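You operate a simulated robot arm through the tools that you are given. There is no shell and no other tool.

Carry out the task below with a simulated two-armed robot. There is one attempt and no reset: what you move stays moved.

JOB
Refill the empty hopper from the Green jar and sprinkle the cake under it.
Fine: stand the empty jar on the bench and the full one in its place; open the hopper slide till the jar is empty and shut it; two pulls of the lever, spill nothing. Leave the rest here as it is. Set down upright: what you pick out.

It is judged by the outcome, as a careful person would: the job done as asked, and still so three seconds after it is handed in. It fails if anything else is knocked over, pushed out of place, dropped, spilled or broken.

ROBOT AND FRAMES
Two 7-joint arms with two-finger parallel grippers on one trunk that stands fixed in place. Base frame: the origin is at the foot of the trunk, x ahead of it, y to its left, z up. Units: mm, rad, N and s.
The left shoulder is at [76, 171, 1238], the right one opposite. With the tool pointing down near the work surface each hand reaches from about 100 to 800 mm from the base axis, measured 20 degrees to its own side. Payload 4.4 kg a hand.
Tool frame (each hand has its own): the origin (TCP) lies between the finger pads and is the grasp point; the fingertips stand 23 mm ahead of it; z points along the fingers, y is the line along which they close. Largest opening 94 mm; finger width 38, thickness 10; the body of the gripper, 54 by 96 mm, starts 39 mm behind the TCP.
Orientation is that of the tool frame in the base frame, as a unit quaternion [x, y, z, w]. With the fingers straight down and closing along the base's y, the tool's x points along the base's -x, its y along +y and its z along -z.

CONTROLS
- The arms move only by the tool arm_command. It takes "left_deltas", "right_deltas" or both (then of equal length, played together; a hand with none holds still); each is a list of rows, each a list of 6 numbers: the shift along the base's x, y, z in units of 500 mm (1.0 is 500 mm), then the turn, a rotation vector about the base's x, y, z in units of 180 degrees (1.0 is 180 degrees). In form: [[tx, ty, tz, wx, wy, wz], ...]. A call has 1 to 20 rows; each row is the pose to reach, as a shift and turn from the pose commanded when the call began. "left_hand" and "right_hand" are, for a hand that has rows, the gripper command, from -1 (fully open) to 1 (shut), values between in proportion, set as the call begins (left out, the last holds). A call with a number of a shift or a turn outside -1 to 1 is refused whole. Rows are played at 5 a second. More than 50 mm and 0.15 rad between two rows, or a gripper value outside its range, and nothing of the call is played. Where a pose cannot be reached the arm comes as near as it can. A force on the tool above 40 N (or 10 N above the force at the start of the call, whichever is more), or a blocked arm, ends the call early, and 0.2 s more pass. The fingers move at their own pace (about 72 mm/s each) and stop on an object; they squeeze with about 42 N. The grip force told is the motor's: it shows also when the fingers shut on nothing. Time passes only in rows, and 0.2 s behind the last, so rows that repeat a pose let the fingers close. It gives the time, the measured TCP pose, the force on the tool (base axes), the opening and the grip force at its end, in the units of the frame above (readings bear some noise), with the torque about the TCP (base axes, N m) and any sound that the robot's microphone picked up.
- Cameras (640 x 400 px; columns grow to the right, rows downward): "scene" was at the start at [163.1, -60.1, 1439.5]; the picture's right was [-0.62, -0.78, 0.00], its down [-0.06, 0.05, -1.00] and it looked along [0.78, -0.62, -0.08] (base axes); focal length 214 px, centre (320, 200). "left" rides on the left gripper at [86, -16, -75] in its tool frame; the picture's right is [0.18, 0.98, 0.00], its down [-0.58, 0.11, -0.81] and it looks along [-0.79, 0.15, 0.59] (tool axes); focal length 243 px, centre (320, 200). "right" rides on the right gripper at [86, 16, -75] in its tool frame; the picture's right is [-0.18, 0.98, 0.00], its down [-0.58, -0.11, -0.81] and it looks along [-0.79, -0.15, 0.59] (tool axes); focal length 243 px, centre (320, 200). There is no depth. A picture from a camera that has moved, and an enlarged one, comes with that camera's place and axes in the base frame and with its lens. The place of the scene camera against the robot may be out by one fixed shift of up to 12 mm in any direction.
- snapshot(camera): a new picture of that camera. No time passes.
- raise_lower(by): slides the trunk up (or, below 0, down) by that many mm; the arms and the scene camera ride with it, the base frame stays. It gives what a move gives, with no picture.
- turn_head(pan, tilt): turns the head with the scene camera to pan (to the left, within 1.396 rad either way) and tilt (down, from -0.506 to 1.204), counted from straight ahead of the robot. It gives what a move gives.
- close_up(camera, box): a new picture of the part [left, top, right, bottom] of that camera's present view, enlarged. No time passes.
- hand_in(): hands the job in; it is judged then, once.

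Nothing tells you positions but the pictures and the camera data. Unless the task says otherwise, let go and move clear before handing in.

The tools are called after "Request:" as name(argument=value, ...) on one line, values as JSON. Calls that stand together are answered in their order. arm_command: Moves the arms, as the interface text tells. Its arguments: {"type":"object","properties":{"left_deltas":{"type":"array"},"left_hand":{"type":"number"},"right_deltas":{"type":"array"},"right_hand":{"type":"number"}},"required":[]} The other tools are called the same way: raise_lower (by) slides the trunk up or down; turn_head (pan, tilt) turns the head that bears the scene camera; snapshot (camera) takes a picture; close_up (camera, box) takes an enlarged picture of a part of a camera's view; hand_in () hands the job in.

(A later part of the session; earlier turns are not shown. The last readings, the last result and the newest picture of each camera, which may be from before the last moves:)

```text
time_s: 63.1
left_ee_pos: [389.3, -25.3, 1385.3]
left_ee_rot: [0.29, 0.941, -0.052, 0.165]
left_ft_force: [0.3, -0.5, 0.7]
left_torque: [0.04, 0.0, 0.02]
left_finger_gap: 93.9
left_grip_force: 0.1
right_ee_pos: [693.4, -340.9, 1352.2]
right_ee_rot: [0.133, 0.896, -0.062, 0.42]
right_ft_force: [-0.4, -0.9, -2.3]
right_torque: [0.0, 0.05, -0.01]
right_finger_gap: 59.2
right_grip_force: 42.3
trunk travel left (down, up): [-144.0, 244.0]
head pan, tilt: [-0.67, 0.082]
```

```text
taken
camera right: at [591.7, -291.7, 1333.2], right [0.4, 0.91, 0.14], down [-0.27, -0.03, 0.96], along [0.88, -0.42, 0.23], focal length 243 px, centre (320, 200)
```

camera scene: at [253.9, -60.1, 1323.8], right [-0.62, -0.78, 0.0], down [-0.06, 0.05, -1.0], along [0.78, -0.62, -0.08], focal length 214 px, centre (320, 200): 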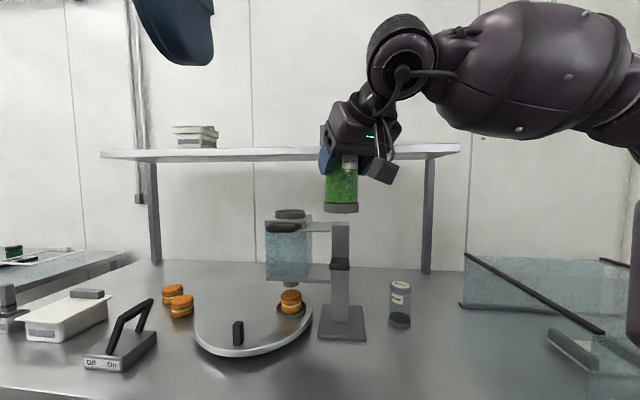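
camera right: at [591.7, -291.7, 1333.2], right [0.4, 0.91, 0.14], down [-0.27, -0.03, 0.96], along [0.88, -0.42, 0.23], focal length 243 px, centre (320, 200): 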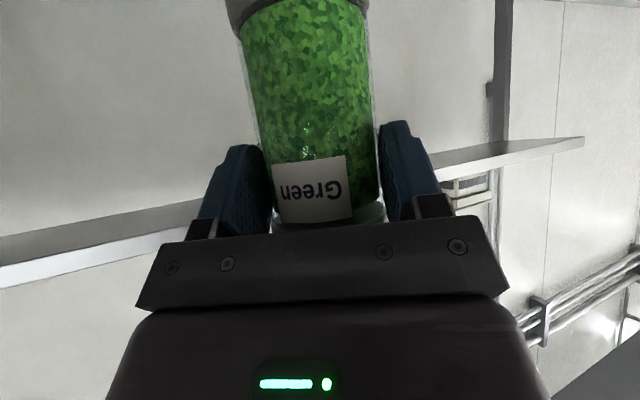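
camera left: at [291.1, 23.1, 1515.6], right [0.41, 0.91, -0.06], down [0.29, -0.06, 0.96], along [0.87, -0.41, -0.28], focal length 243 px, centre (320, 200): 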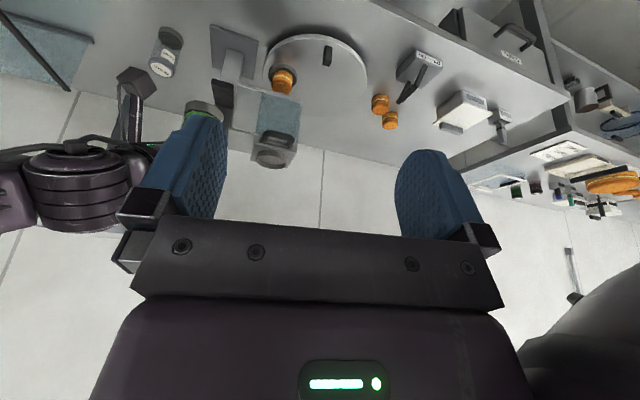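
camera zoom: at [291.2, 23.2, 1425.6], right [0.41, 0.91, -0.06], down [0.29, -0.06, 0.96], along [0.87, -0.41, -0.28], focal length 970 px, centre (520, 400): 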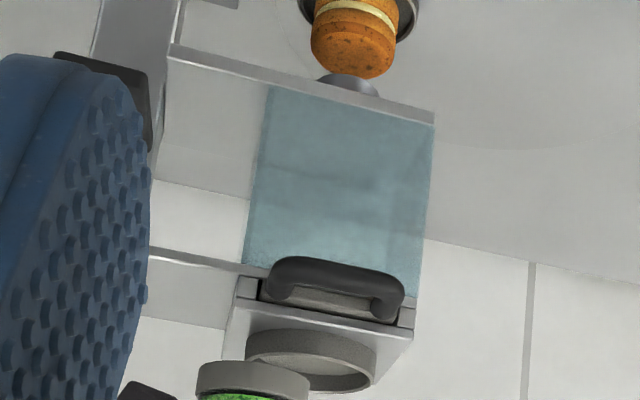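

Both cameras show the jar upright and the collar clearly. The predicted projections match within about 2 mm. I advance the last ~89 mm to above the collar.

Request:
arm_command(right_deltas=[[0.008, -0.0026, 0, 0, 0, 0], [0.034, -0.0111, 0, 0, 0, 0], [0.068, -0.0221, 0, 0, 0, 0], [0.102, -0.0332, 0, 0, 0, 0], [0.136, -0.0443, 0, 0, 0, 0], [0.16, -0.0521, 0, 0, 0, 0], [0.169, -0.055, 0, 0, 0, 0], [0.169, -0.055, 0, 0, 0, 0]])

Request:
close_up(camera="scene", box=[240, 170, 336, 230])

Request:
close_up(camera="left", box=[222, 120, 318, 210])

```text
time_s: 64.9
left_ee_pos: [387.8, -23.7, 1384.8]
left_ee_rot: [0.291, 0.941, -0.052, 0.166]
left_ft_force: [0.7, 0.0, 0.4]
left_torque: [-0.01, 0.01, 0.03]
left_finger_gap: 94.2
left_grip_force: 0.0
right_ee_pos: [777.8, -370.2, 1351.1]
right_ee_rot: [0.135, 0.896, -0.063, 0.418]
right_ft_force: [0.3, -0.1, -2.3]
right_torque: [0.0, 0.04, 0.02]
right_finger_gap: 59.2
right_grip_force: 42.2
trunk travel left (down, up): [-144.0, 244.0]
head pan, tilt: [-0.67, 0.082]
```

```text
6.67 times, centred on (288, 200) of scene
camera zoom: at [256.3, -60.2, 1322.8], right [-0.62, -0.78, 0.0], down [-0.06, 0.05, -1.0], along [0.78, -0.62, -0.08], focal length 1430 px, centre (533, 200)
```

zoom: 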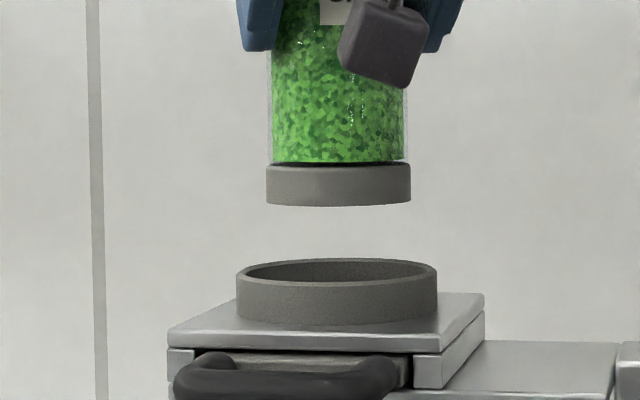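

```text
4.44 times, centred on (270, 165) of left
camera zoom: at [291.1, 23.2, 1425.6], right [0.41, 0.91, -0.06], down [0.29, -0.06, 0.96], along [0.87, -0.41, -0.28], focal length 1078 px, centre (542, 356)
```

zoom: 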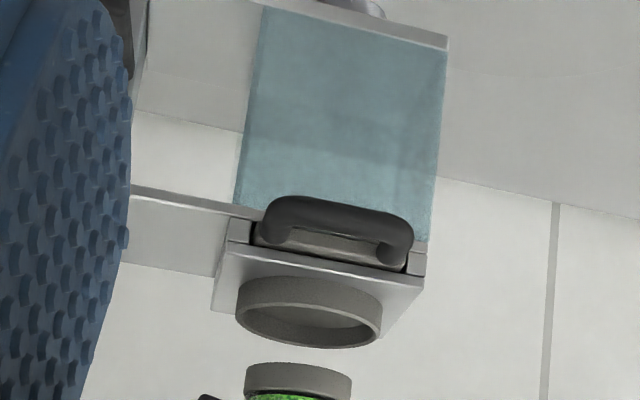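

In the scene view the cap is centred over the collar (within 1 mm). Depth along that line is uncertain, so I move the left hand for a second viewpoint from the side before lowering.

Request:
arm_command(left_deltas=[[0.0524, -0.0202, -0.0252, 0, 0, -0.0203], [0.1048, -0.0404, -0.0504, 0, 0, -0.0407], [0.1572, -0.0606, -0.0756, 0, 0, -0.061], [0.2096, -0.0808, -0.1008, 0, 0, -0.0814], [0.262, -0.101, -0.126, 0, 0, -0.1017], [0.3144, -0.1212, -0.1512, 0, 0, -0.122], [0.3668, -0.1414, -0.1764, 0, 0, -0.1424], [0.4192, -0.1616, -0.2016, 0, 0, -0.1627], [0.4716, -0.1818, -0.2268, 0, 0, -0.1831], [0.524, -0.202, -0.252, 0, 0, -0.2034], [0.524, -0.202, -0.252, 0, 0, -0.2034]])

Request:
snapshot(camera="left")

Request:
snapshot(camera="scene")

```text
time_s: 67.3
left_ee_pos: [640.8, -124.1, 1264.5]
left_ee_rot: [0.563, 0.808, -0.101, 0.142]
left_ft_force: [-0.6, -0.4, 0.3]
left_torque: [0.0, 0.02, 0.0]
left_finger_gap: 93.7
left_grip_force: 0.0
left hand out of reach, approached as far as the arm can: row 10, 11
right_ee_pos: [776.6, -369.3, 1350.6]
right_ee_rot: [0.135, 0.896, -0.062, 0.419]
right_ft_force: [0.4, 0.2, -2.2]
right_torque: [0.0, 0.01, 0.0]
right_finger_gap: 59.2
right_grip_force: 42.4
trunk travel left (down, up): [-144.0, 244.0]
head pan, tilt: [-0.67, 0.082]
```

```text
taken
camera left: at [589.7, -27.3, 1304.7], right [0.86, 0.5, -0.06], down [0.2, -0.22, 0.96], along [0.47, -0.84, -0.28], focal length 243 px, centre (320, 200)
```

left: 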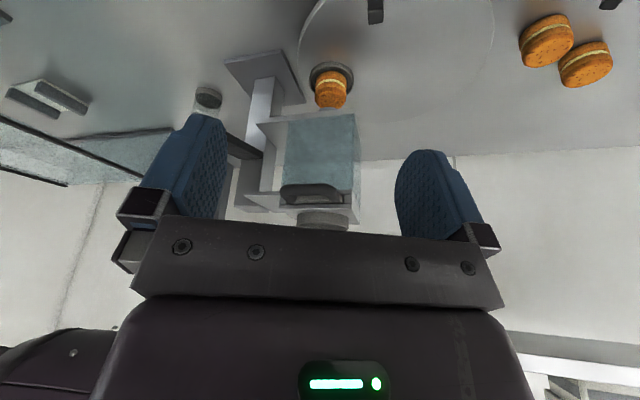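

```text
taken
camera scene: at [256.0, -60.3, 1323.0], right [-0.62, -0.78, 0.0], down [-0.06, 0.05, -1.0], along [0.78, -0.62, -0.08], focal length 214 px, centre (320, 200)
```

scene: 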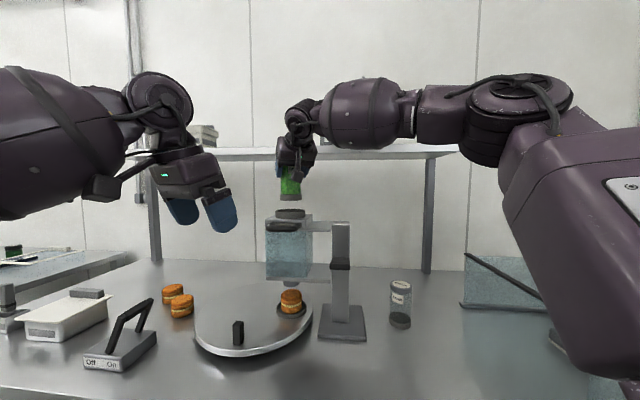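

The side view is good, but the gripper hides the collar. I tilt the left hand up a bit so the collar and jar come into view.

Request:
arm_command(left_deltas=[[-0.01, 0.0, 0.02, -0.0326, -0.0121, 0], [-0.02, 0.0, 0.04, -0.0652, -0.0241, 0], [-0.03, 0.0, 0.06, -0.0977, -0.0362, 0], [-0.04, 0.0, 0.08, -0.1303, -0.0482, 0], [-0.04, 0.0, 0.08, -0.1303, -0.0482, 0]])

Request:
snapshot(camera="left")

Request:
close_up(camera="left", box=[240, 50, 400, 200])

```text
time_s: 68.5
left_ee_pos: [620.5, -121.5, 1304.1]
left_ee_rot: [0.536, 0.752, -0.219, 0.315]
left_ft_force: [0.0, -0.2, 0.5]
left_torque: [-0.02, 0.02, 0.03]
left_finger_gap: 94.1
left_grip_force: 0.0
right_ee_pos: [778.1, -369.4, 1350.7]
right_ee_rot: [0.135, 0.896, -0.064, 0.419]
right_ft_force: [-1.0, 0.0, -1.6]
right_torque: [0.03, 0.04, 0.01]
right_finger_gap: 59.4
right_grip_force: 42.2
trunk travel left (down, up): [-144.0, 244.0]
head pan, tilt: [-0.67, 0.082]
```

```text
taken
camera left: at [568.9, -18.6, 1295.3], right [0.89, 0.45, -0.12], down [0.04, 0.18, 0.98], along [0.46, -0.88, 0.14], focal length 243 px, centre (320, 200)
```

left: 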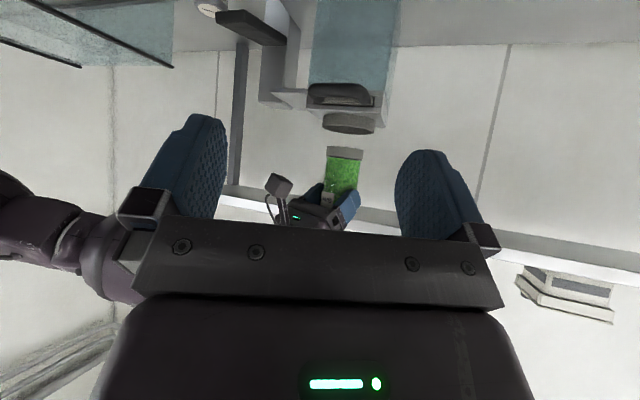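

```text
2.67 times, centred on (320, 125) of left
camera zoom: at [568.9, -18.6, 1295.3], right [0.89, 0.45, -0.12], down [0.04, 0.18, 0.98], along [0.46, -0.88, 0.14], focal length 647 px, centre (320, 400)
```

zoom: 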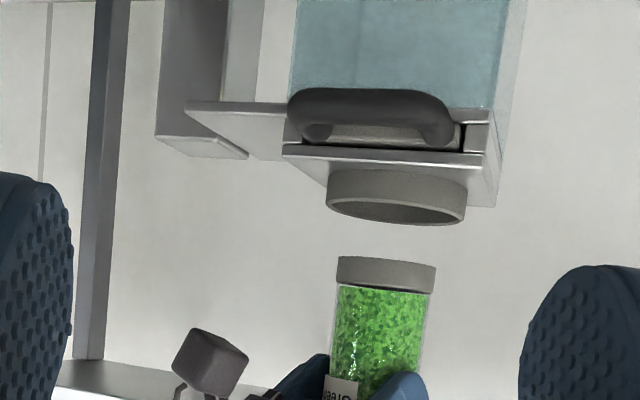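

From the side view, the collar center and jar axis match predictions within 1 mm, so the jar is centred over the collar in both directions. I lower it 25 mm, to just above the rim, and re-check.

Request:
arm_command(right_deltas=[[0, 0, -0.01, 0, 0, 0], [0, 0, -0.025, 0, 0, 0], [0, 0, -0.04, 0, 0, 0], [0, 0, -0.05, 0, 0, 0], [0, 0, -0.05, 0, 0, 0]])

Request:
close_up(camera="left", box=[296, 90, 392, 170])

Request:
close_up(camera="scene", box=[252, 180, 332, 230])

```text
time_s: 69.7
left_ee_pos: [621.1, -121.6, 1304.2]
left_ee_rot: [0.537, 0.752, -0.219, 0.314]
left_ft_force: [-0.7, 0.8, 0.3]
left_torque: [-0.05, -0.01, 0.01]
left_finger_gap: 94.1
left_grip_force: 0.0
right_ee_pos: [776.9, -368.6, 1326.0]
right_ee_rot: [0.133, 0.896, -0.062, 0.419]
right_ft_force: [0.0, 0.3, -1.8]
right_torque: [0.01, 0.03, -0.01]
right_finger_gap: 59.1
right_grip_force: 42.2
trunk travel left (down, up): [-144.0, 244.0]
head pan, tilt: [-0.67, 0.082]
```

```text
5.00 times, centred on (344, 130) of left
camera zoom: at [568.8, -18.5, 1295.5], right [0.89, 0.45, -0.12], down [0.04, 0.18, 0.98], along [0.46, -0.88, 0.14], focal length 1213 px, centre (200, 550)
```

zoom: 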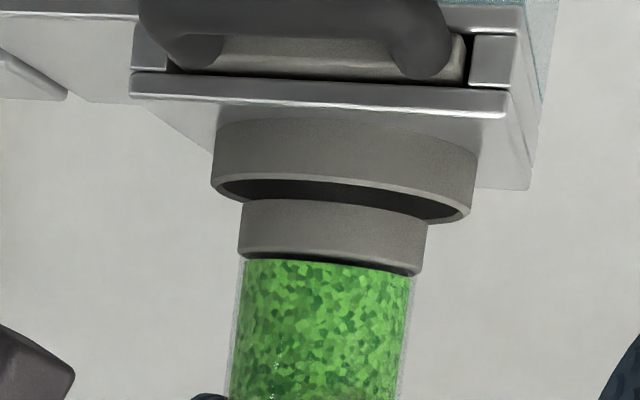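

```text
8.00 times, centred on (292, 205) of scene
camera zoom: at [256.3, -60.2, 1322.8], right [-0.62, -0.78, 0.0], down [-0.06, 0.05, -1.0], along [0.78, -0.62, -0.08], focal length 1716 px, centre (544, 160)
```

zoom: 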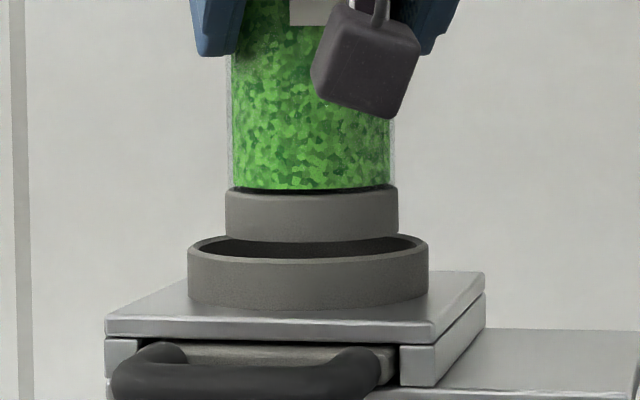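

The cap is centred over the collar opening in both views. I lower slowly, checking forces.

Request:
arm_command(right_deltas=[[0, 0, -0.006, 0, 0, 0], [0, 0, -0.012, 0, 0, 0], [0, 0, -0.016, 0, 0, 0], [0, 0, -0.016, 0, 0, 0]])

Request:
close_up(camera="scene", box=[252, 180, 332, 230])

Request:
close_up(camera="left", box=[296, 90, 392, 170])

```text
time_s: 70.7
left_ee_pos: [620.8, -122.4, 1304.7]
left_ee_rot: [0.536, 0.752, -0.219, 0.314]
left_ft_force: [-0.3, -0.4, 0.3]
left_torque: [0.01, -0.01, 0.02]
left_finger_gap: 94.0
left_grip_force: 0.1
right_ee_pos: [778.1, -369.2, 1317.8]
right_ee_rot: [0.134, 0.896, -0.062, 0.419]
right_ft_force: [-0.3, -0.3, -1.1]
right_torque: [0.0, 0.02, -0.01]
right_finger_gap: 59.2
right_grip_force: 42.2
trunk travel left (down, up): [-144.0, 244.0]
head pan, tilt: [-0.67, 0.082]
```

```text
8.00 times, centred on (292, 205) of scene
camera zoom: at [256.3, -60.2, 1322.8], right [-0.62, -0.78, 0.0], down [-0.06, 0.05, -1.0], along [0.78, -0.62, -0.08], focal length 1716 px, centre (544, 160)
```

zoom: 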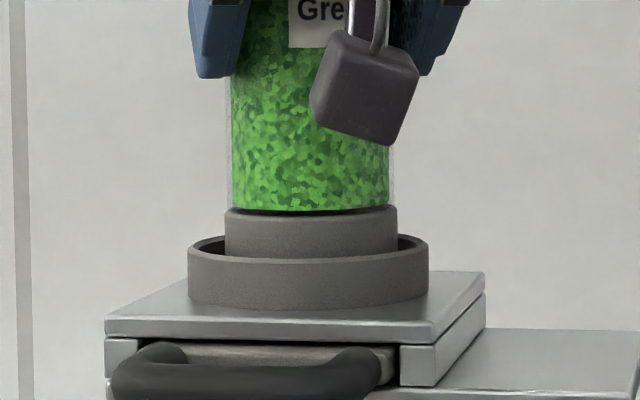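

```text
5.00 times, centred on (344, 130) of left
camera zoom: at [568.8, -18.5, 1295.4], right [0.89, 0.45, -0.12], down [0.04, 0.18, 0.98], along [0.46, -0.88, 0.14], focal length 1213 px, centre (200, 550)
```

zoom: 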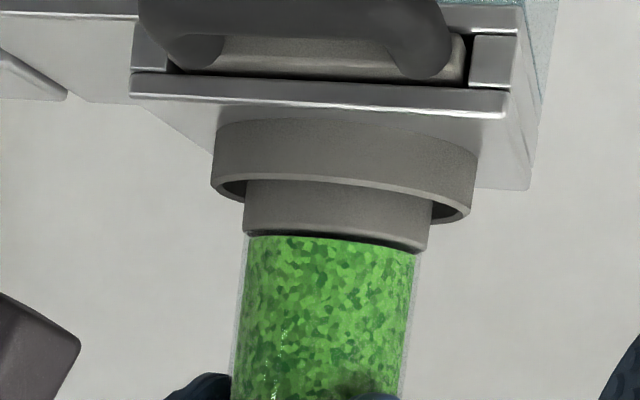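

The cap is entering the collar with clearance all round. I continue lowering.

Request:
arm_command(right_deltas=[[0, 0, -0.006, 0, 0, 0], [0, 0, -0.012, 0, 0, 0], [0, 0, -0.016, 0, 0, 0], [0, 0, -0.016, 0, 0, 0]])

Request:
close_up(camera="scene", box=[252, 180, 332, 230])

```text
time_s: 71.7
left_ee_pos: [621.5, -122.3, 1304.0]
left_ee_rot: [0.536, 0.752, -0.219, 0.314]
left_ft_force: [0.3, 0.7, -0.5]
left_torque: [-0.03, 0.03, 0.0]
left_finger_gap: 94.0
left_grip_force: 0.0
right_ee_pos: [777.7, -369.4, 1310.0]
right_ee_rot: [0.134, 0.896, -0.063, 0.418]
right_ft_force: [-0.3, 0.4, -1.6]
right_torque: [0.0, 0.01, 0.02]
right_finger_gap: 59.1
right_grip_force: 41.9
trunk travel left (down, up): [-144.0, 244.0]
head pan, tilt: [-0.67, 0.082]
```

```text
8.00 times, centred on (292, 205) of scene
camera zoom: at [256.3, -60.2, 1322.8], right [-0.62, -0.78, 0.0], down [-0.06, 0.05, -1.0], along [0.78, -0.62, -0.08], focal length 1716 px, centre (544, 160)
```

zoom: 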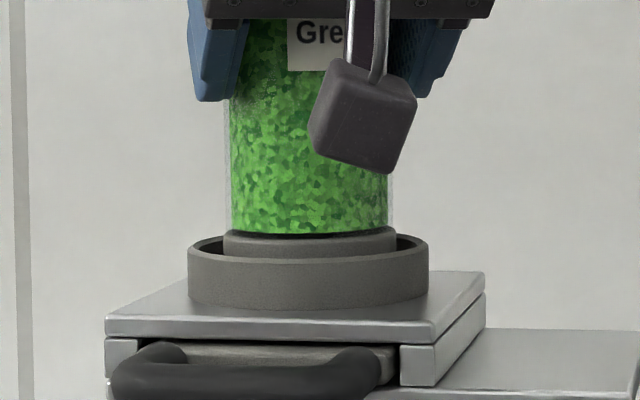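

No contact yet. I continue in small steps.

Request:
arm_command(right_deltas=[[0, 0, -0.004, 0, 0, 0], [0, 0, -0.008, 0, 0, 0], [0, 0, -0.008, 0, 0, 0]])

Request:
arm_command(right_deltas=[[0, 0, -0.004, 0, 0, 0], [0, 0, -0.006, 0, 0, 0], [0, 0, -0.006, 0, 0, 0]])

Request:
close_up(camera="scene", box=[252, 180, 332, 230])

```text
time_s: 72.5
left_ee_pos: [619.7, -121.3, 1304.9]
left_ee_rot: [0.537, 0.752, -0.218, 0.314]
left_ft_force: [-0.5, 0.8, -0.7]
left_torque: [0.02, 0.0, -0.03]
left_finger_gap: 94.0
left_grip_force: 0.1
right_ee_pos: [775.7, -368.2, 1307.8]
right_ee_rot: [0.134, 0.895, -0.062, 0.421]
right_ft_force: [2.9, -1.6, 8.3]
right_torque: [0.05, -0.46, -0.08]
right_finger_gap: 59.4
right_grip_force: 42.1
trunk travel left (down, up): [-144.0, 244.0]
head pan, tilt: [-0.67, 0.082]
```

```text
time_s: 73.3
left_ee_pos: [619.5, -122.0, 1306.5]
left_ee_rot: [0.537, 0.751, -0.219, 0.315]
left_ft_force: [0.2, -0.1, -0.1]
left_torque: [0.0, 0.0, 0.04]
left_finger_gap: 93.9
left_grip_force: 0.1
right_ee_pos: [775.1, -368.2, 1307.9]
right_ee_rot: [0.135, 0.894, -0.062, 0.422]
right_ft_force: [6.5, -6.0, 25.4]
right_torque: [-0.04, -0.43, -0.15]
right_finger_gap: 59.2
right_grip_force: 41.9
trunk travel left (down, up): [-144.0, 244.0]
head pan, tilt: [-0.67, 0.082]
```

```text
8.00 times, centred on (292, 205) of scene
camera zoom: at [254.3, -59.8, 1323.6], right [-0.62, -0.78, 0.0], down [-0.06, 0.05, -1.0], along [0.78, -0.62, -0.08], focal length 1716 px, centre (544, 160)
```

zoom: 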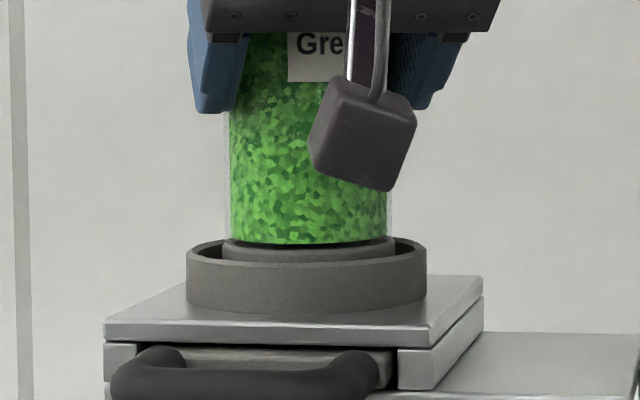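

The jar is seated: force rose at z ≈ 1308. I relieve the pressure by 3 mm, then open the fingers.

Request:
arm_command(right_deltas=[[0, 0, 0.004, 0, 0, 0], [0, 0, 0.006, 0, 0, 0], [0, 0, 0.006, 0, 0, 0]])

Request:
close_up(camera="left", box=[296, 90, 392, 170])

```text
time_s: 74.1
left_ee_pos: [619.4, -122.6, 1305.7]
left_ee_rot: [0.537, 0.752, -0.218, 0.314]
left_ft_force: [-0.6, 0.2, 0.6]
left_torque: [0.01, 0.01, -0.01]
left_finger_gap: 94.2
left_grip_force: 0.0
right_ee_pos: [776.3, -368.8, 1306.7]
right_ee_rot: [0.134, 0.896, -0.062, 0.42]
right_ft_force: [0.5, -2.9, 17.8]
right_torque: [-0.14, -0.69, -0.09]
right_finger_gap: 59.1
right_grip_force: 42.1
trunk travel left (down, up): [-144.0, 244.0]
head pan, tilt: [-0.67, 0.082]
```

```text
5.00 times, centred on (344, 130) of left
camera zoom: at [566.9, -18.1, 1296.4], right [0.89, 0.45, -0.12], down [0.04, 0.18, 0.98], along [0.46, -0.88, 0.14], focal length 1213 px, centre (200, 550)
```

zoom: 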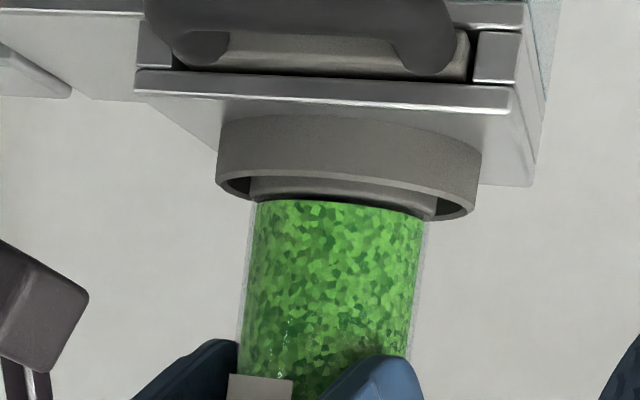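

Request:
arm_command(right_deltas=[[0, 0, 0.003, 0, 0, 0], [0, 0, 0.003, 0, 0, 0]])

```text
time_s: 74.7
left_ee_pos: [620.3, -121.4, 1302.9]
left_ee_rot: [0.537, 0.752, -0.219, 0.314]
left_ft_force: [-0.3, -0.6, -0.8]
left_torque: [-0.01, 0.0, 0.0]
left_finger_gap: 93.9
left_grip_force: 0.1
right_ee_pos: [777.2, -369.4, 1306.7]
right_ee_rot: [0.134, 0.897, -0.062, 0.418]
right_ft_force: [-4.4, 0.4, 9.3]
right_torque: [0.02, -0.08, 0.0]
right_finger_gap: 58.6
right_grip_force: 42.4
trunk travel left (down, up): [-144.0, 244.0]
head pan, tilt: [-0.67, 0.082]
```

Residual force is small now. I open the gripper.

Request:
arm_command(right_deltas=[[0, 0, 0, 0, 0, 0], [0, 0, 0, 0, 0, 0], [0, 0, 0, 0, 0, 0], [0, 0, 0, 0, 0, 0]], right_hand=-1)

Request:
close_up(camera="left", box=[256, 80, 416, 200])

Request:
close_up(camera="scene", box=[242, 150, 338, 230])

```text
time_s: 75.7
left_ee_pos: [620.6, -121.1, 1304.5]
left_ee_rot: [0.537, 0.752, -0.219, 0.314]
left_ft_force: [0.0, -0.8, 0.7]
left_torque: [0.0, -0.05, -0.06]
left_finger_gap: 94.1
left_grip_force: 0.1
right_ee_pos: [777.6, -368.5, 1308.0]
right_ee_rot: [0.134, 0.896, -0.062, 0.418]
right_ft_force: [0.2, 0.4, -0.2]
right_torque: [0.01, -0.02, -0.03]
right_finger_gap: 93.9
right_grip_force: 0.1
trunk travel left (down, up): [-144.0, 244.0]
head pan, tilt: [-0.67, 0.082]
```

```text
3.33 times, centred on (336, 140) of left
camera zoom: at [568.4, -18.5, 1295.7], right [0.89, 0.45, -0.12], down [0.04, 0.18, 0.98], along [0.46, -0.88, 0.14], focal length 809 px, centre (267, 400)
```

zoom: 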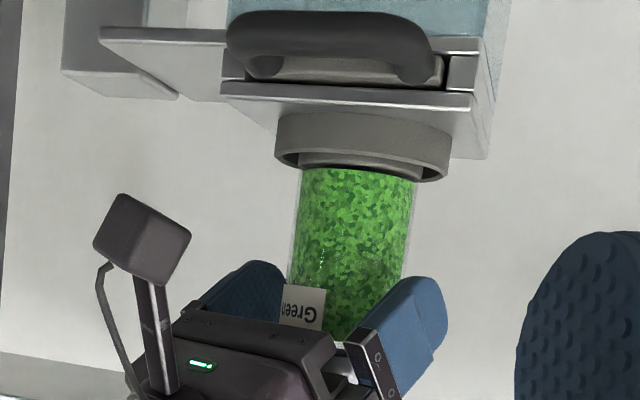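

```text
5.00 times, centred on (290, 190) of scene
camera zoom: at [256.0, -60.2, 1322.9], right [-0.62, -0.78, 0.0], down [-0.06, 0.05, -1.0], along [0.78, -0.62, -0.08], focal length 1072 px, centre (470, 250)
```

zoom: 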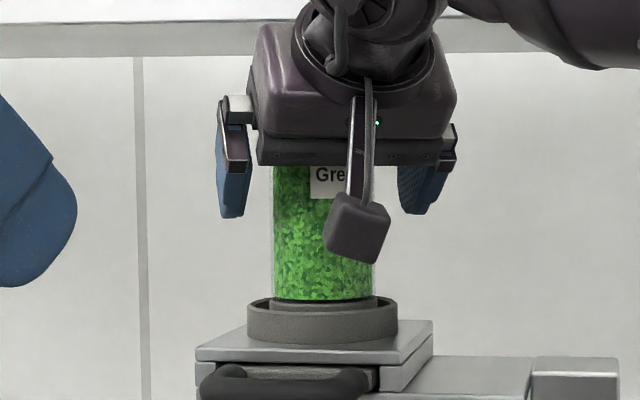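

The jar stands in the collar, fingers open and no residual force. I back the hand straight out.

Request:
arm_command(right_deltas=[[-0.02, 0.0061, 0, 0, 0, 0], [-0.05, 0.0153, 0, 0, 0, 0], [-0.09, 0.0276, 0, 0, 0, 0], [-0.13, 0.0398, 0, 0, 0, 0], [-0.172, 0.0527, 0, 0, 0, 0], [-0.21, 0.0643, 0, 0, 0, 0], [-0.21, 0.0643, 0, 0, 0, 0]])

Request:
snapshot(camera="right")

Request:
close_up(camera="left", box=[256, 80, 416, 200])

Request:
snapshot(camera="scene")

```text
time_s: 77.3
left_ee_pos: [620.4, -121.7, 1304.1]
left_ee_rot: [0.536, 0.752, -0.219, 0.315]
left_ft_force: [0.5, -0.2, -0.2]
left_torque: [0.02, 0.02, 0.02]
left_finger_gap: 94.2
left_grip_force: 0.0
right_ee_pos: [672.6, -336.3, 1307.6]
right_ee_rot: [0.134, 0.896, -0.063, 0.418]
right_ft_force: [0.2, -0.9, 0.5]
right_torque: [-0.01, 0.03, 0.0]
right_finger_gap: 94.1
right_grip_force: 0.1
trunk travel left (down, up): [-144.0, 244.0]
head pan, tilt: [-0.67, 0.082]
```

```text
taken
camera right: at [571.2, -287.5, 1288.7], right [0.4, 0.91, 0.14], down [-0.27, -0.03, 0.96], along [0.88, -0.42, 0.23], focal length 243 px, centre (320, 200)
```

right: 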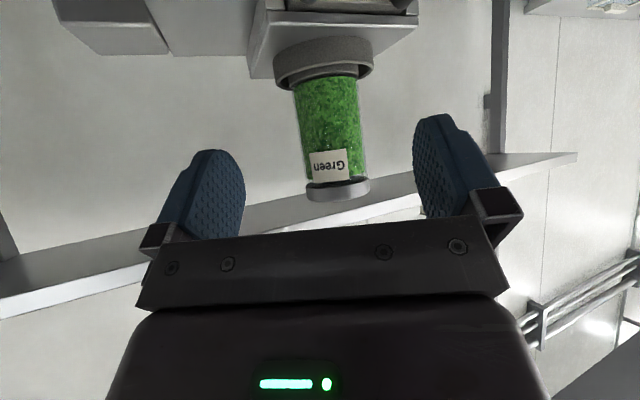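

```text
3.33 times, centred on (336, 140) of left
camera zoom: at [569.1, -18.6, 1295.0], right [0.89, 0.45, -0.12], down [0.04, 0.18, 0.98], along [0.46, -0.88, 0.14], focal length 809 px, centre (267, 400)
```

zoom: 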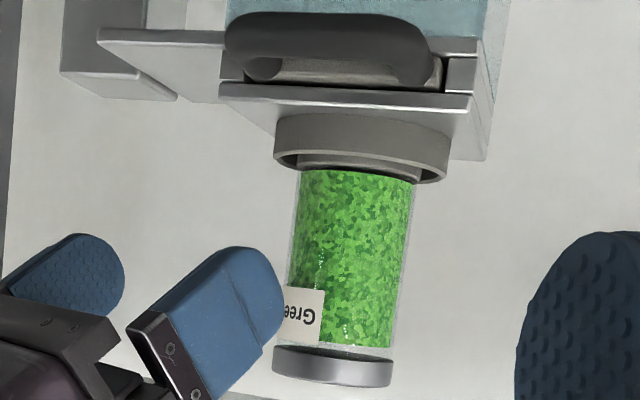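

```text
taken
camera scene: at [256.6, -60.3, 1322.6], right [-0.62, -0.78, 0.0], down [-0.06, 0.05, -1.0], along [0.78, -0.62, -0.08], focal length 214 px, centre (320, 200)
```

scene: 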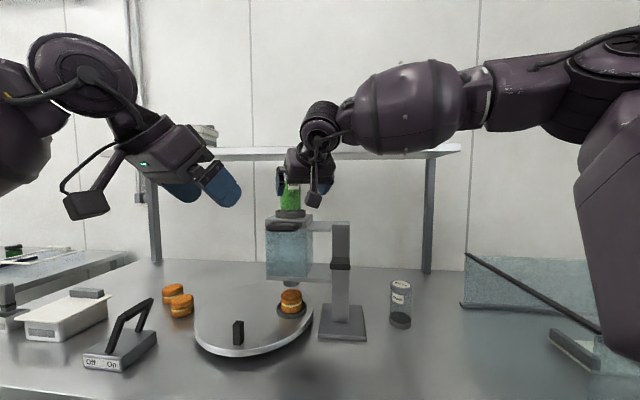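

The green jar is in the hopper's collar at the same height as the brown one was. Now the slide: I measure the handle from all three cameras.

Request:
close_up(camera="left", box=[300, 76, 396, 136])

Request:
close_up(camera="scene", box=[256, 205, 336, 255])

Request:
close_up(camera="right", box=[240, 0, 432, 100])

```text
6.67 times, centred on (348, 106) of left
camera zoom: at [569.1, -18.6, 1295.0], right [0.89, 0.45, -0.12], down [0.04, 0.18, 0.98], along [0.46, -0.88, 0.14], focal length 1618 px, centre (133, 827)
```

zoom: 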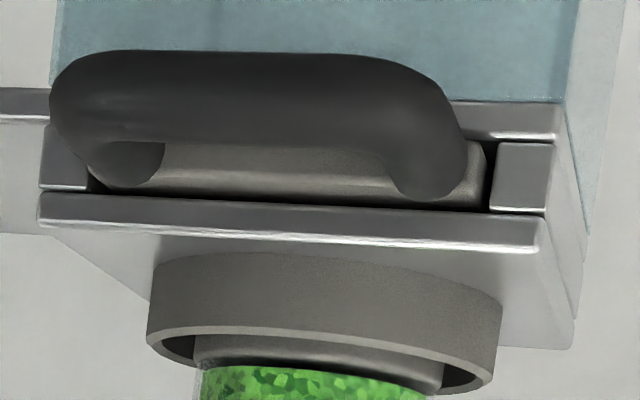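

```text
8.00 times, centred on (296, 230) of scene
camera zoom: at [256.6, -60.3, 1322.6], right [-0.62, -0.78, 0.0], down [-0.06, 0.05, -1.0], along [0.78, -0.62, -0.08], focal length 1716 px, centre (512, -40)
```

zoom: 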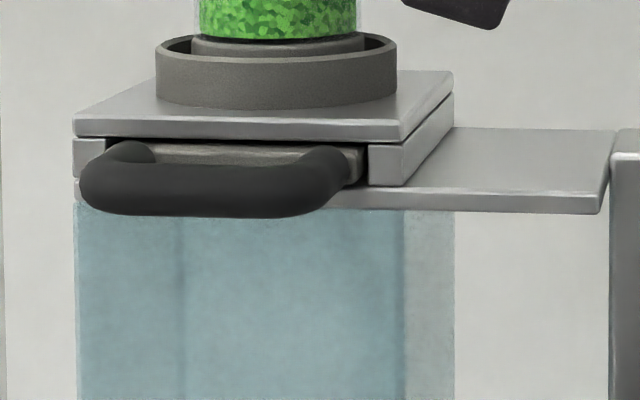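

```text
3.33 times, centred on (336, 50) of right
camera zoom: at [571.2, -287.5, 1288.7], right [0.4, 0.91, 0.14], down [-0.27, -0.03, 0.96], along [0.88, -0.42, 0.23], focal length 809 px, centre (267, 700)
```

zoom: 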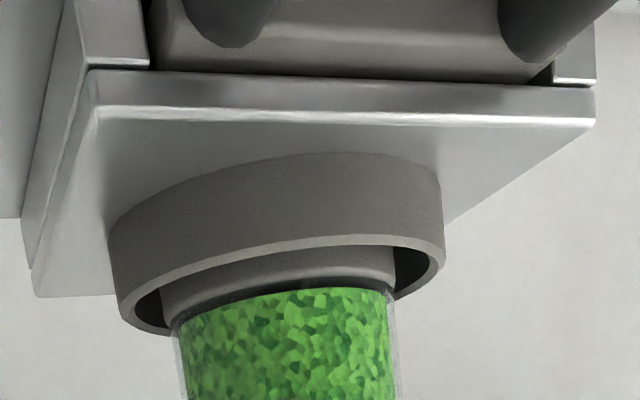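

The handle bar is centred at about (727, −310, 1200), 30 mm in front of the plate, and must be pulled along (−0.71, +0.71). I first move the left hand aside, keeping its view, to make room for the right wrist.

Request:
arm_command(left_deltas=[[-0.05, 0.0425, 0.012, 0, 0, 0.0139], [-0.1, 0.085, 0.024, 0, 0, 0.0278], [-0.15, 0.1275, 0.036, 0, 0, 0.0416], [-0.2, 0.17, 0.048, 0, 0, 0.0555], [-0.25, 0.2125, 0.06, 0, 0, 0.0694], [-0.3, 0.255, 0.072, 0, 0, 0.0833], [-0.35, 0.2975, 0.084, 0, 0, 0.0971], [-0.4, 0.34, 0.1, 0, 0, 0.111], [-0.4, 0.34, 0.1, 0, 0, 0.111]])

Request:
snapshot(camera="left")

Request:
snapshot(camera="scene")

```text
time_s: 79.3
left_ee_pos: [421.7, 49.5, 1355.6]
left_ee_rot: [0.398, 0.834, -0.161, 0.347]
left_ft_force: [0.6, -0.2, -0.6]
left_torque: [0.01, -0.01, 0.0]
left_finger_gap: 93.9
left_grip_force: 0.0
right_ee_pos: [674.0, -336.3, 1306.7]
right_ee_rot: [0.134, 0.896, -0.062, 0.418]
right_ft_force: [-0.5, 0.4, -0.3]
right_torque: [0.01, -0.01, 0.02]
right_finger_gap: 93.8
right_grip_force: 0.1
trunk travel left (down, up): [-144.0, 244.0]
head pan, tilt: [-0.67, 0.082]
```

```text
taken
camera left: at [337.3, 128.8, 1345.5], right [0.68, 0.72, -0.12], down [-0.02, 0.19, 0.98], along [0.73, -0.67, 0.14], focal length 243 px, centre (320, 200)
```

left: 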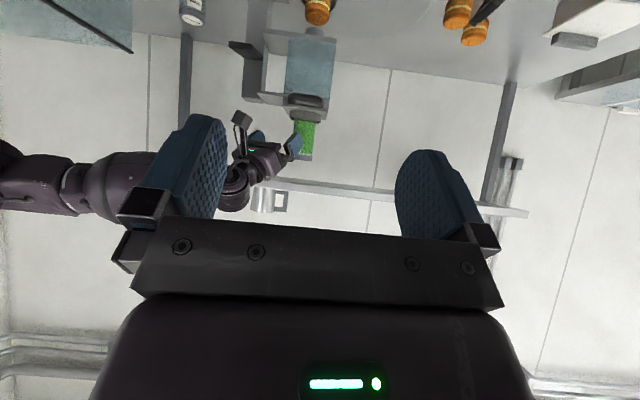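

```text
taken
camera scene: at [256.9, -60.2, 1322.5], right [-0.62, -0.78, 0.0], down [-0.06, 0.05, -1.0], along [0.78, -0.62, -0.08], focal length 214 px, centre (320, 200)
```

scene: 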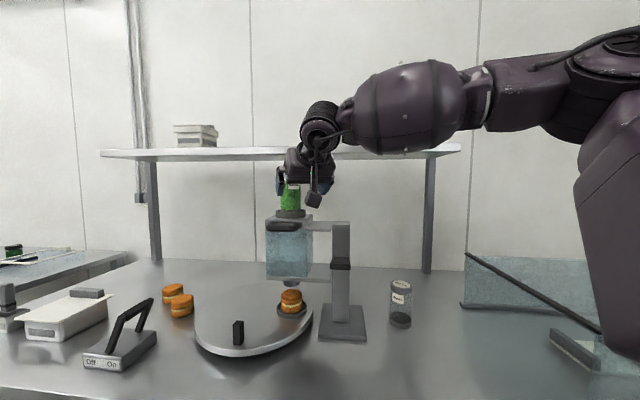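

Now I back the right hand to a free staging spot and roll it 90° so the fingers will close vertically on the horizontal handle bar.

Request:
arm_command(right_deltas=[[-0.05, 0.054, -0.004, 0, 0, 0], [-0.1, 0.108, -0.009, 0, 0, 0], [-0.148, 0.162, -0.014, 0, 0, 0], [-0.148, 0.162, -0.014, 0.0287, -0.0236, -0.0209], [-0.148, 0.162, -0.014, 0.0573, -0.0471, -0.0417], [-0.148, 0.162, -0.014, 0.086, -0.0707, -0.0626], [-0.148, 0.162, -0.014, 0.1147, -0.0943, -0.0834], [-0.148, 0.162, -0.014, 0.1433, -0.1178, -0.1043], [-0.148, 0.162, -0.014, 0.172, -0.1414, -0.1251], [-0.148, 0.162, -0.014, 0.2007, -0.165, -0.146], [-0.148, 0.162, -0.014, 0.2294, -0.1886, -0.1668], [-0.148, 0.162, -0.014, 0.258, -0.2121, -0.1877], [-0.148, 0.162, -0.014, 0.2867, -0.2357, -0.2085], [-0.148, 0.162, -0.014, 0.3154, -0.2593, -0.2294], [-0.148, 0.162, -0.014, 0.344, -0.2828, -0.2502], [-0.148, 0.162, -0.014, 0.3727, -0.3064, -0.2711], [-0.148, 0.162, -0.014, 0.3727, -0.3064, -0.2711]])

Request:
snapshot(camera="scene")

Request:
snapshot(camera="left")

Request:
snapshot(camera="right")

```text
time_s: 82.9
left_ee_pos: [421.0, 49.0, 1355.5]
left_ee_rot: [0.399, 0.833, -0.161, 0.347]
left_ft_force: [-0.5, 0.1, 0.3]
left_torque: [-0.01, 0.0, 0.0]
left_finger_gap: 94.0
left_grip_force: 0.0
right_ee_pos: [598.3, -256.1, 1301.2]
right_ee_rot: [0.664, 0.382, 0.321, 0.557]
right_ft_force: [0.1, -1.5, 0.0]
right_torque: [0.01, 0.01, -0.01]
right_finger_gap: 94.0
right_grip_force: 0.0
trunk travel left (down, up): [-144.0, 244.0]
head pan, tilt: [-0.67, 0.082]
```

```text
taken
camera scene: at [255.9, -60.1, 1322.9], right [-0.62, -0.78, 0.0], down [-0.06, 0.05, -1.0], along [0.78, -0.62, -0.08], focal length 214 px, centre (320, 200)
```

scene: 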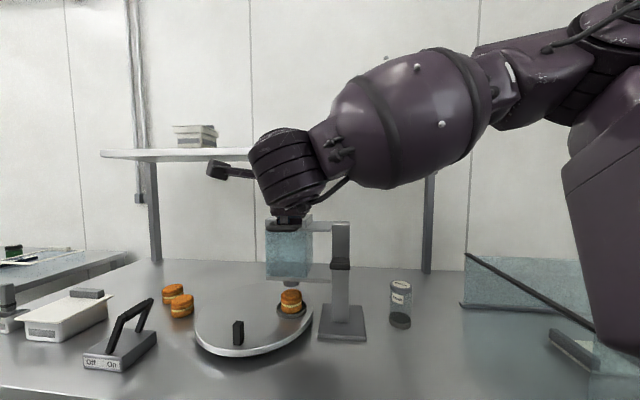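

```text
taken
camera left: at [336.5, 128.7, 1346.1], right [0.68, 0.72, -0.12], down [-0.02, 0.19, 0.98], along [0.73, -0.67, 0.14], focal length 243 px, centre (320, 200)
```

left: 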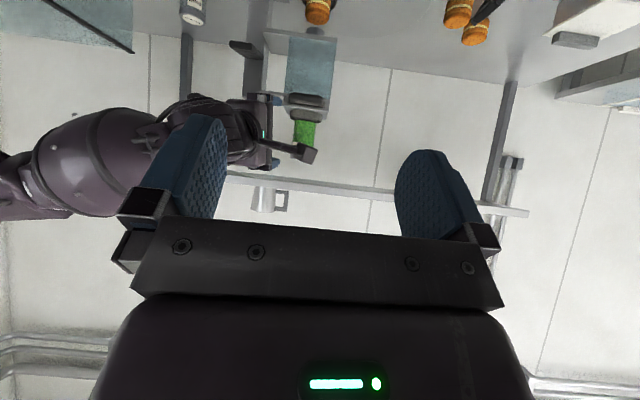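

```text
taken
camera right: at [580.8, -145.6, 1330.3], right [0.05, -0.25, 0.97], down [-0.99, -0.1, 0.03], along [0.08, -0.96, -0.25], focal length 243 px, centre (320, 200)
```

right: 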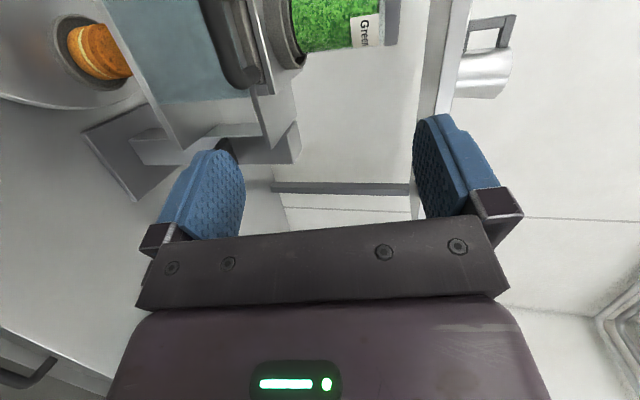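

The roll worked and the right camera now gives a clear side view of the handle, collar and jar. I move to a pre-grasp point 70 mm before the bar.

Request:
arm_command(right_deltas=[[0.024, -0.0053, -0.0353, 0, 0, 0], [0.0479, -0.0106, -0.0706, 0, 0, 0], [0.0719, -0.016, -0.1058, 0, 0, 0], [0.0958, -0.0213, -0.1411, 0, 0, 0], [0.1198, -0.0266, -0.1764, 0, 0, 0], [0.1198, -0.0266, -0.1764, 0, 0, 0]])

Request:
snapshot(camera="right")

Request:
close_up(camera="right", box=[190, 20, 382, 160])

Request:
close_up(camera="left", box=[220, 60, 380, 180])

```text
time_s: 84.3
left_ee_pos: [419.7, 49.7, 1356.1]
left_ee_rot: [0.398, 0.833, -0.161, 0.349]
left_ft_force: [0.1, -0.2, 0.6]
left_torque: [0.02, -0.01, 0.01]
left_finger_gap: 94.1
left_grip_force: 0.0
right_ee_pos: [657.4, -269.2, 1213.7]
right_ee_rot: [0.663, 0.384, 0.322, 0.556]
right_ft_force: [0.4, 0.3, -0.8]
right_torque: [0.0, 0.02, -0.01]
right_finger_gap: 93.9
right_grip_force: 0.0
trunk travel left (down, up): [-144.0, 244.0]
head pan, tilt: [-0.67, 0.082]
```

```text
taken
camera right: at [641.0, -159.0, 1242.3], right [0.05, -0.24, 0.97], down [-0.99, -0.1, 0.03], along [0.09, -0.96, -0.25], focal length 243 px, centre (320, 200)
```

right: 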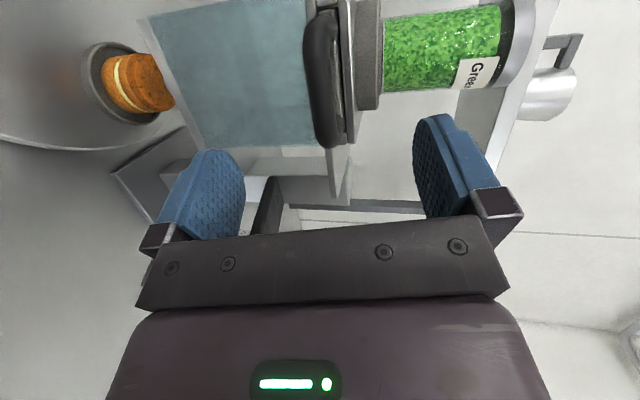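

```text
2.86 times, centred on (286, 90) of right
camera zoom: at [641.0, -159.0, 1242.3], right [0.05, -0.24, 0.97], down [-0.99, -0.1, 0.03], along [0.09, -0.96, -0.25], focal length 693 px, centre (417, 514)
```

zoom: 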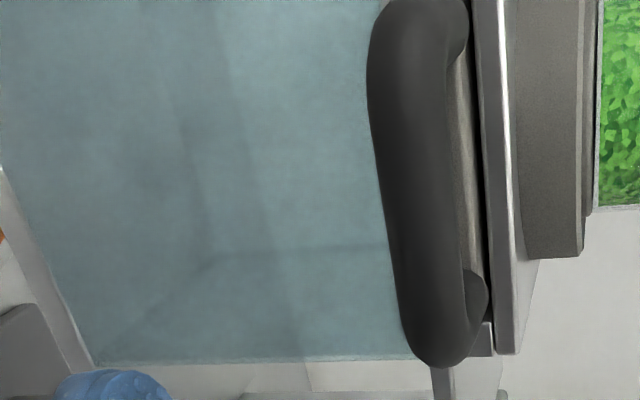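

```text
3.33 times, centred on (300, 120) of left
camera zoom: at [336.1, 128.8, 1346.3], right [0.68, 0.72, -0.12], down [-0.02, 0.19, 0.98], along [0.73, -0.67, 0.14], focal length 809 px, centre (387, 467)
```

zoom: 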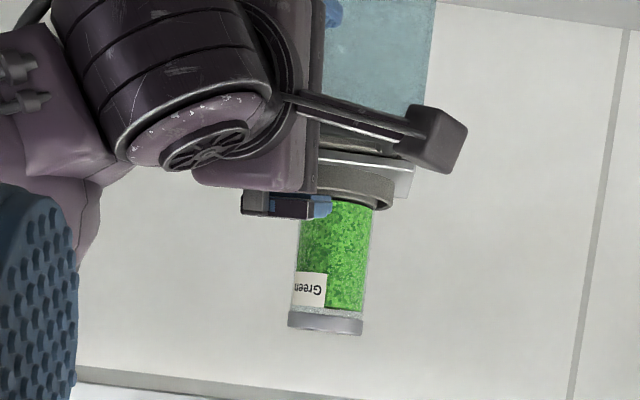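

The bar appears exactly at the expected height in the side view. I advance along the tool axis so the open fingers straddle it.

Request:
arm_command(right_deltas=[[0.0307, -0.0176, -0.0063, 0, 0, 0], [0.0614, -0.0352, -0.0125, 0, 0, 0], [0.0921, -0.0528, -0.0188, 0, 0, 0], [0.1228, -0.0704, -0.025, 0, 0, 0], [0.1228, -0.0704, -0.025, 0, 0, 0]])

Request:
snapshot(camera="right")

Request:
close_up(camera="scene", box=[230, 170, 358, 250])

Request:
close_up(camera="left", box=[220, 60, 380, 180])

```text
time_s: 85.5
left_ee_pos: [420.5, 49.4, 1354.4]
left_ee_rot: [0.398, 0.834, -0.16, 0.347]
left_ft_force: [-0.4, 0.1, -0.5]
left_torque: [-0.02, 0.02, -0.01]
left_finger_gap: 93.9
left_grip_force: 0.0
right_ee_pos: [718.6, -305.0, 1200.3]
right_ee_rot: [0.663, 0.384, 0.32, 0.557]
right_ft_force: [-0.5, 0.0, -0.2]
right_torque: [0.0, 0.01, 0.02]
right_finger_gap: 94.0
right_grip_force: 0.1
trunk travel left (down, up): [-144.0, 244.0]
head pan, tilt: [-0.67, 0.082]
```

```text
taken
camera right: at [702.4, -194.4, 1229.8], right [0.06, -0.24, 0.97], down [-0.99, -0.1, 0.03], along [0.09, -0.96, -0.25], focal length 243 px, centre (320, 200)
```

right: 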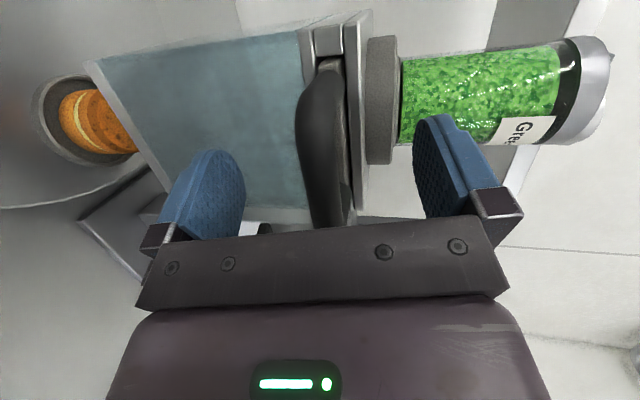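

```text
5.00 times, centred on (294, 210) of scene
camera zoom: at [255.8, -60.0, 1323.0], right [-0.62, -0.78, 0.0], down [-0.06, 0.05, -1.0], along [0.78, -0.62, -0.08], focal length 1072 px, centre (450, 150)
```

zoom: 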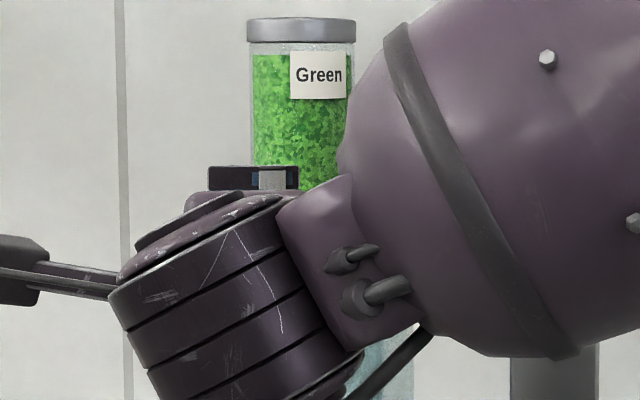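

```text
3.33 times, centred on (300, 120) of left
camera zoom: at [336.3, 128.8, 1346.1], right [0.68, 0.72, -0.12], down [-0.02, 0.19, 0.98], along [0.73, -0.67, 0.14], focal length 809 px, centre (387, 467)
```

zoom: 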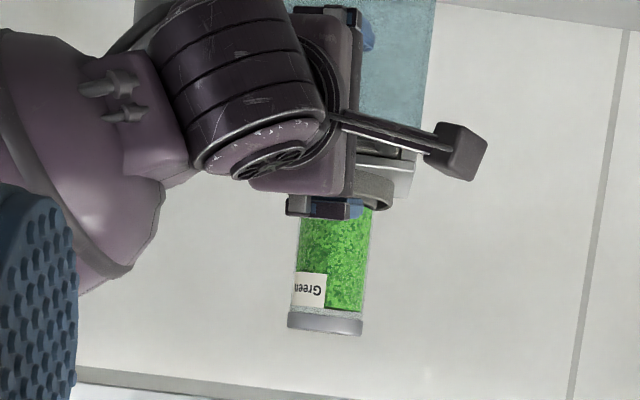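

The bar lies midway between the fingers. I close on it.

Request:
arm_command(right_deltas=[[0, 0, 0, 0, 0, 0], [0, 0, 0, 0, 0, 0], [0, 0, 0, 0, 0, 0], [0, 0, 0, 0, 0, 0], [0, 0, 0, 0, 0, 0], [0, 0, 0, 0, 0, 0]], right_hand=1)

Request:
snapshot(camera="right")

```text
time_s: 86.9
left_ee_pos: [419.4, 50.0, 1354.3]
left_ee_rot: [0.399, 0.833, -0.161, 0.348]
left_ft_force: [-0.1, 0.1, 0.2]
left_torque: [0.0, -0.04, -0.02]
left_finger_gap: 94.1
left_grip_force: 0.0
right_ee_pos: [718.8, -304.9, 1202.0]
right_ee_rot: [0.664, 0.381, 0.321, 0.557]
right_ft_force: [3.9, 1.0, 8.5]
right_torque: [1.38, -1.32, -0.46]
right_finger_gap: 17.4
right_grip_force: 45.2
trunk travel left (down, up): [-144.0, 244.0]
head pan, tilt: [-0.67, 0.082]
```

```text
taken
camera right: at [702.1, -194.0, 1231.2], right [0.05, -0.24, 0.97], down [-0.99, -0.1, 0.03], along [0.09, -0.96, -0.25], focal length 243 px, centre (320, 200)
```

right: 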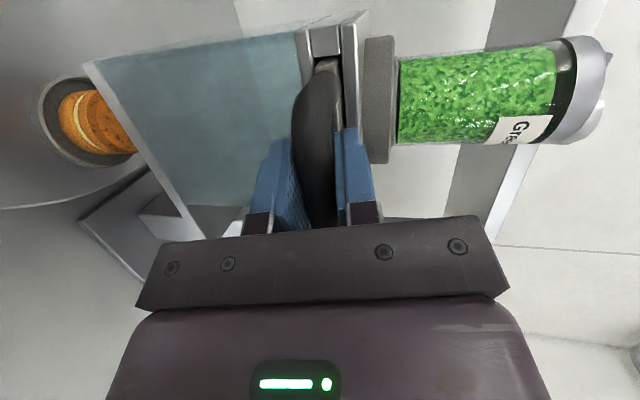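

The bar is gripped (17.4 mm). I pull the slide gently along its axis, 15 mm first.

Request:
arm_command(right_deltas=[[-0.005, 0.005, 0.002, 0, 0, 0], [-0.0106, 0.0106, 0.002, 0, 0, 0], [-0.0159, 0.0159, 0.002, 0, 0, 0], [-0.0212, 0.0212, 0.002, 0, 0, 0], [-0.0212, 0.0212, 0.002, 0, 0, 0]])

Request:
snapshot(camera="right")

Request:
close_up(camera="left", box=[270, 60, 398, 160])

```text
time_s: 88.1
left_ee_pos: [420.2, 50.1, 1355.3]
left_ee_rot: [0.399, 0.833, -0.162, 0.348]
left_ft_force: [-0.6, 0.4, 0.8]
left_torque: [-0.02, 0.02, -0.04]
left_finger_gap: 93.9
left_grip_force: 0.0
right_ee_pos: [708.6, -292.3, 1201.6]
right_ee_rot: [0.663, 0.383, 0.32, 0.557]
right_ft_force: [1.4, 0.2, 10.8]
right_torque: [1.31, -1.32, 0.11]
right_finger_gap: 17.3
right_grip_force: 44.6
trunk travel left (down, up): [-144.0, 244.0]
head pan, tilt: [-0.67, 0.082]
```

```text
taken
camera right: at [691.3, -183.1, 1231.2], right [0.05, -0.24, 0.97], down [-0.99, -0.1, 0.03], along [0.09, -0.96, -0.25], focal length 243 px, centre (320, 200)
```

right: 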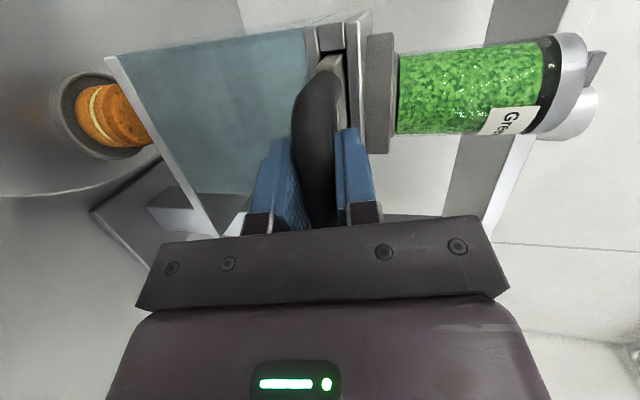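

```text
4.00 times, centred on (334, 110) of left
camera zoom: at [335.8, 128.9, 1346.2], right [0.68, 0.72, -0.12], down [-0.02, 0.19, 0.98], along [0.73, -0.67, 0.14], focal length 970 px, centre (264, 560)
```

zoom: 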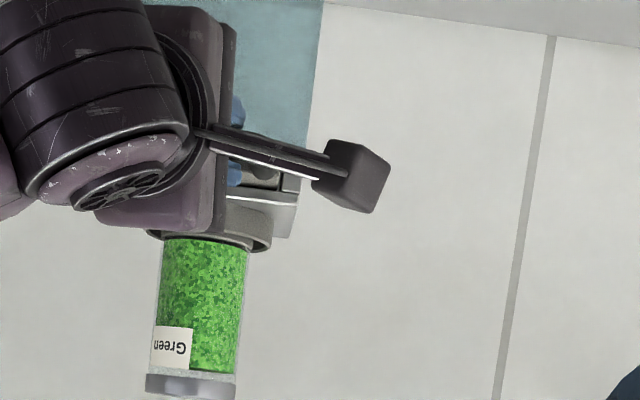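

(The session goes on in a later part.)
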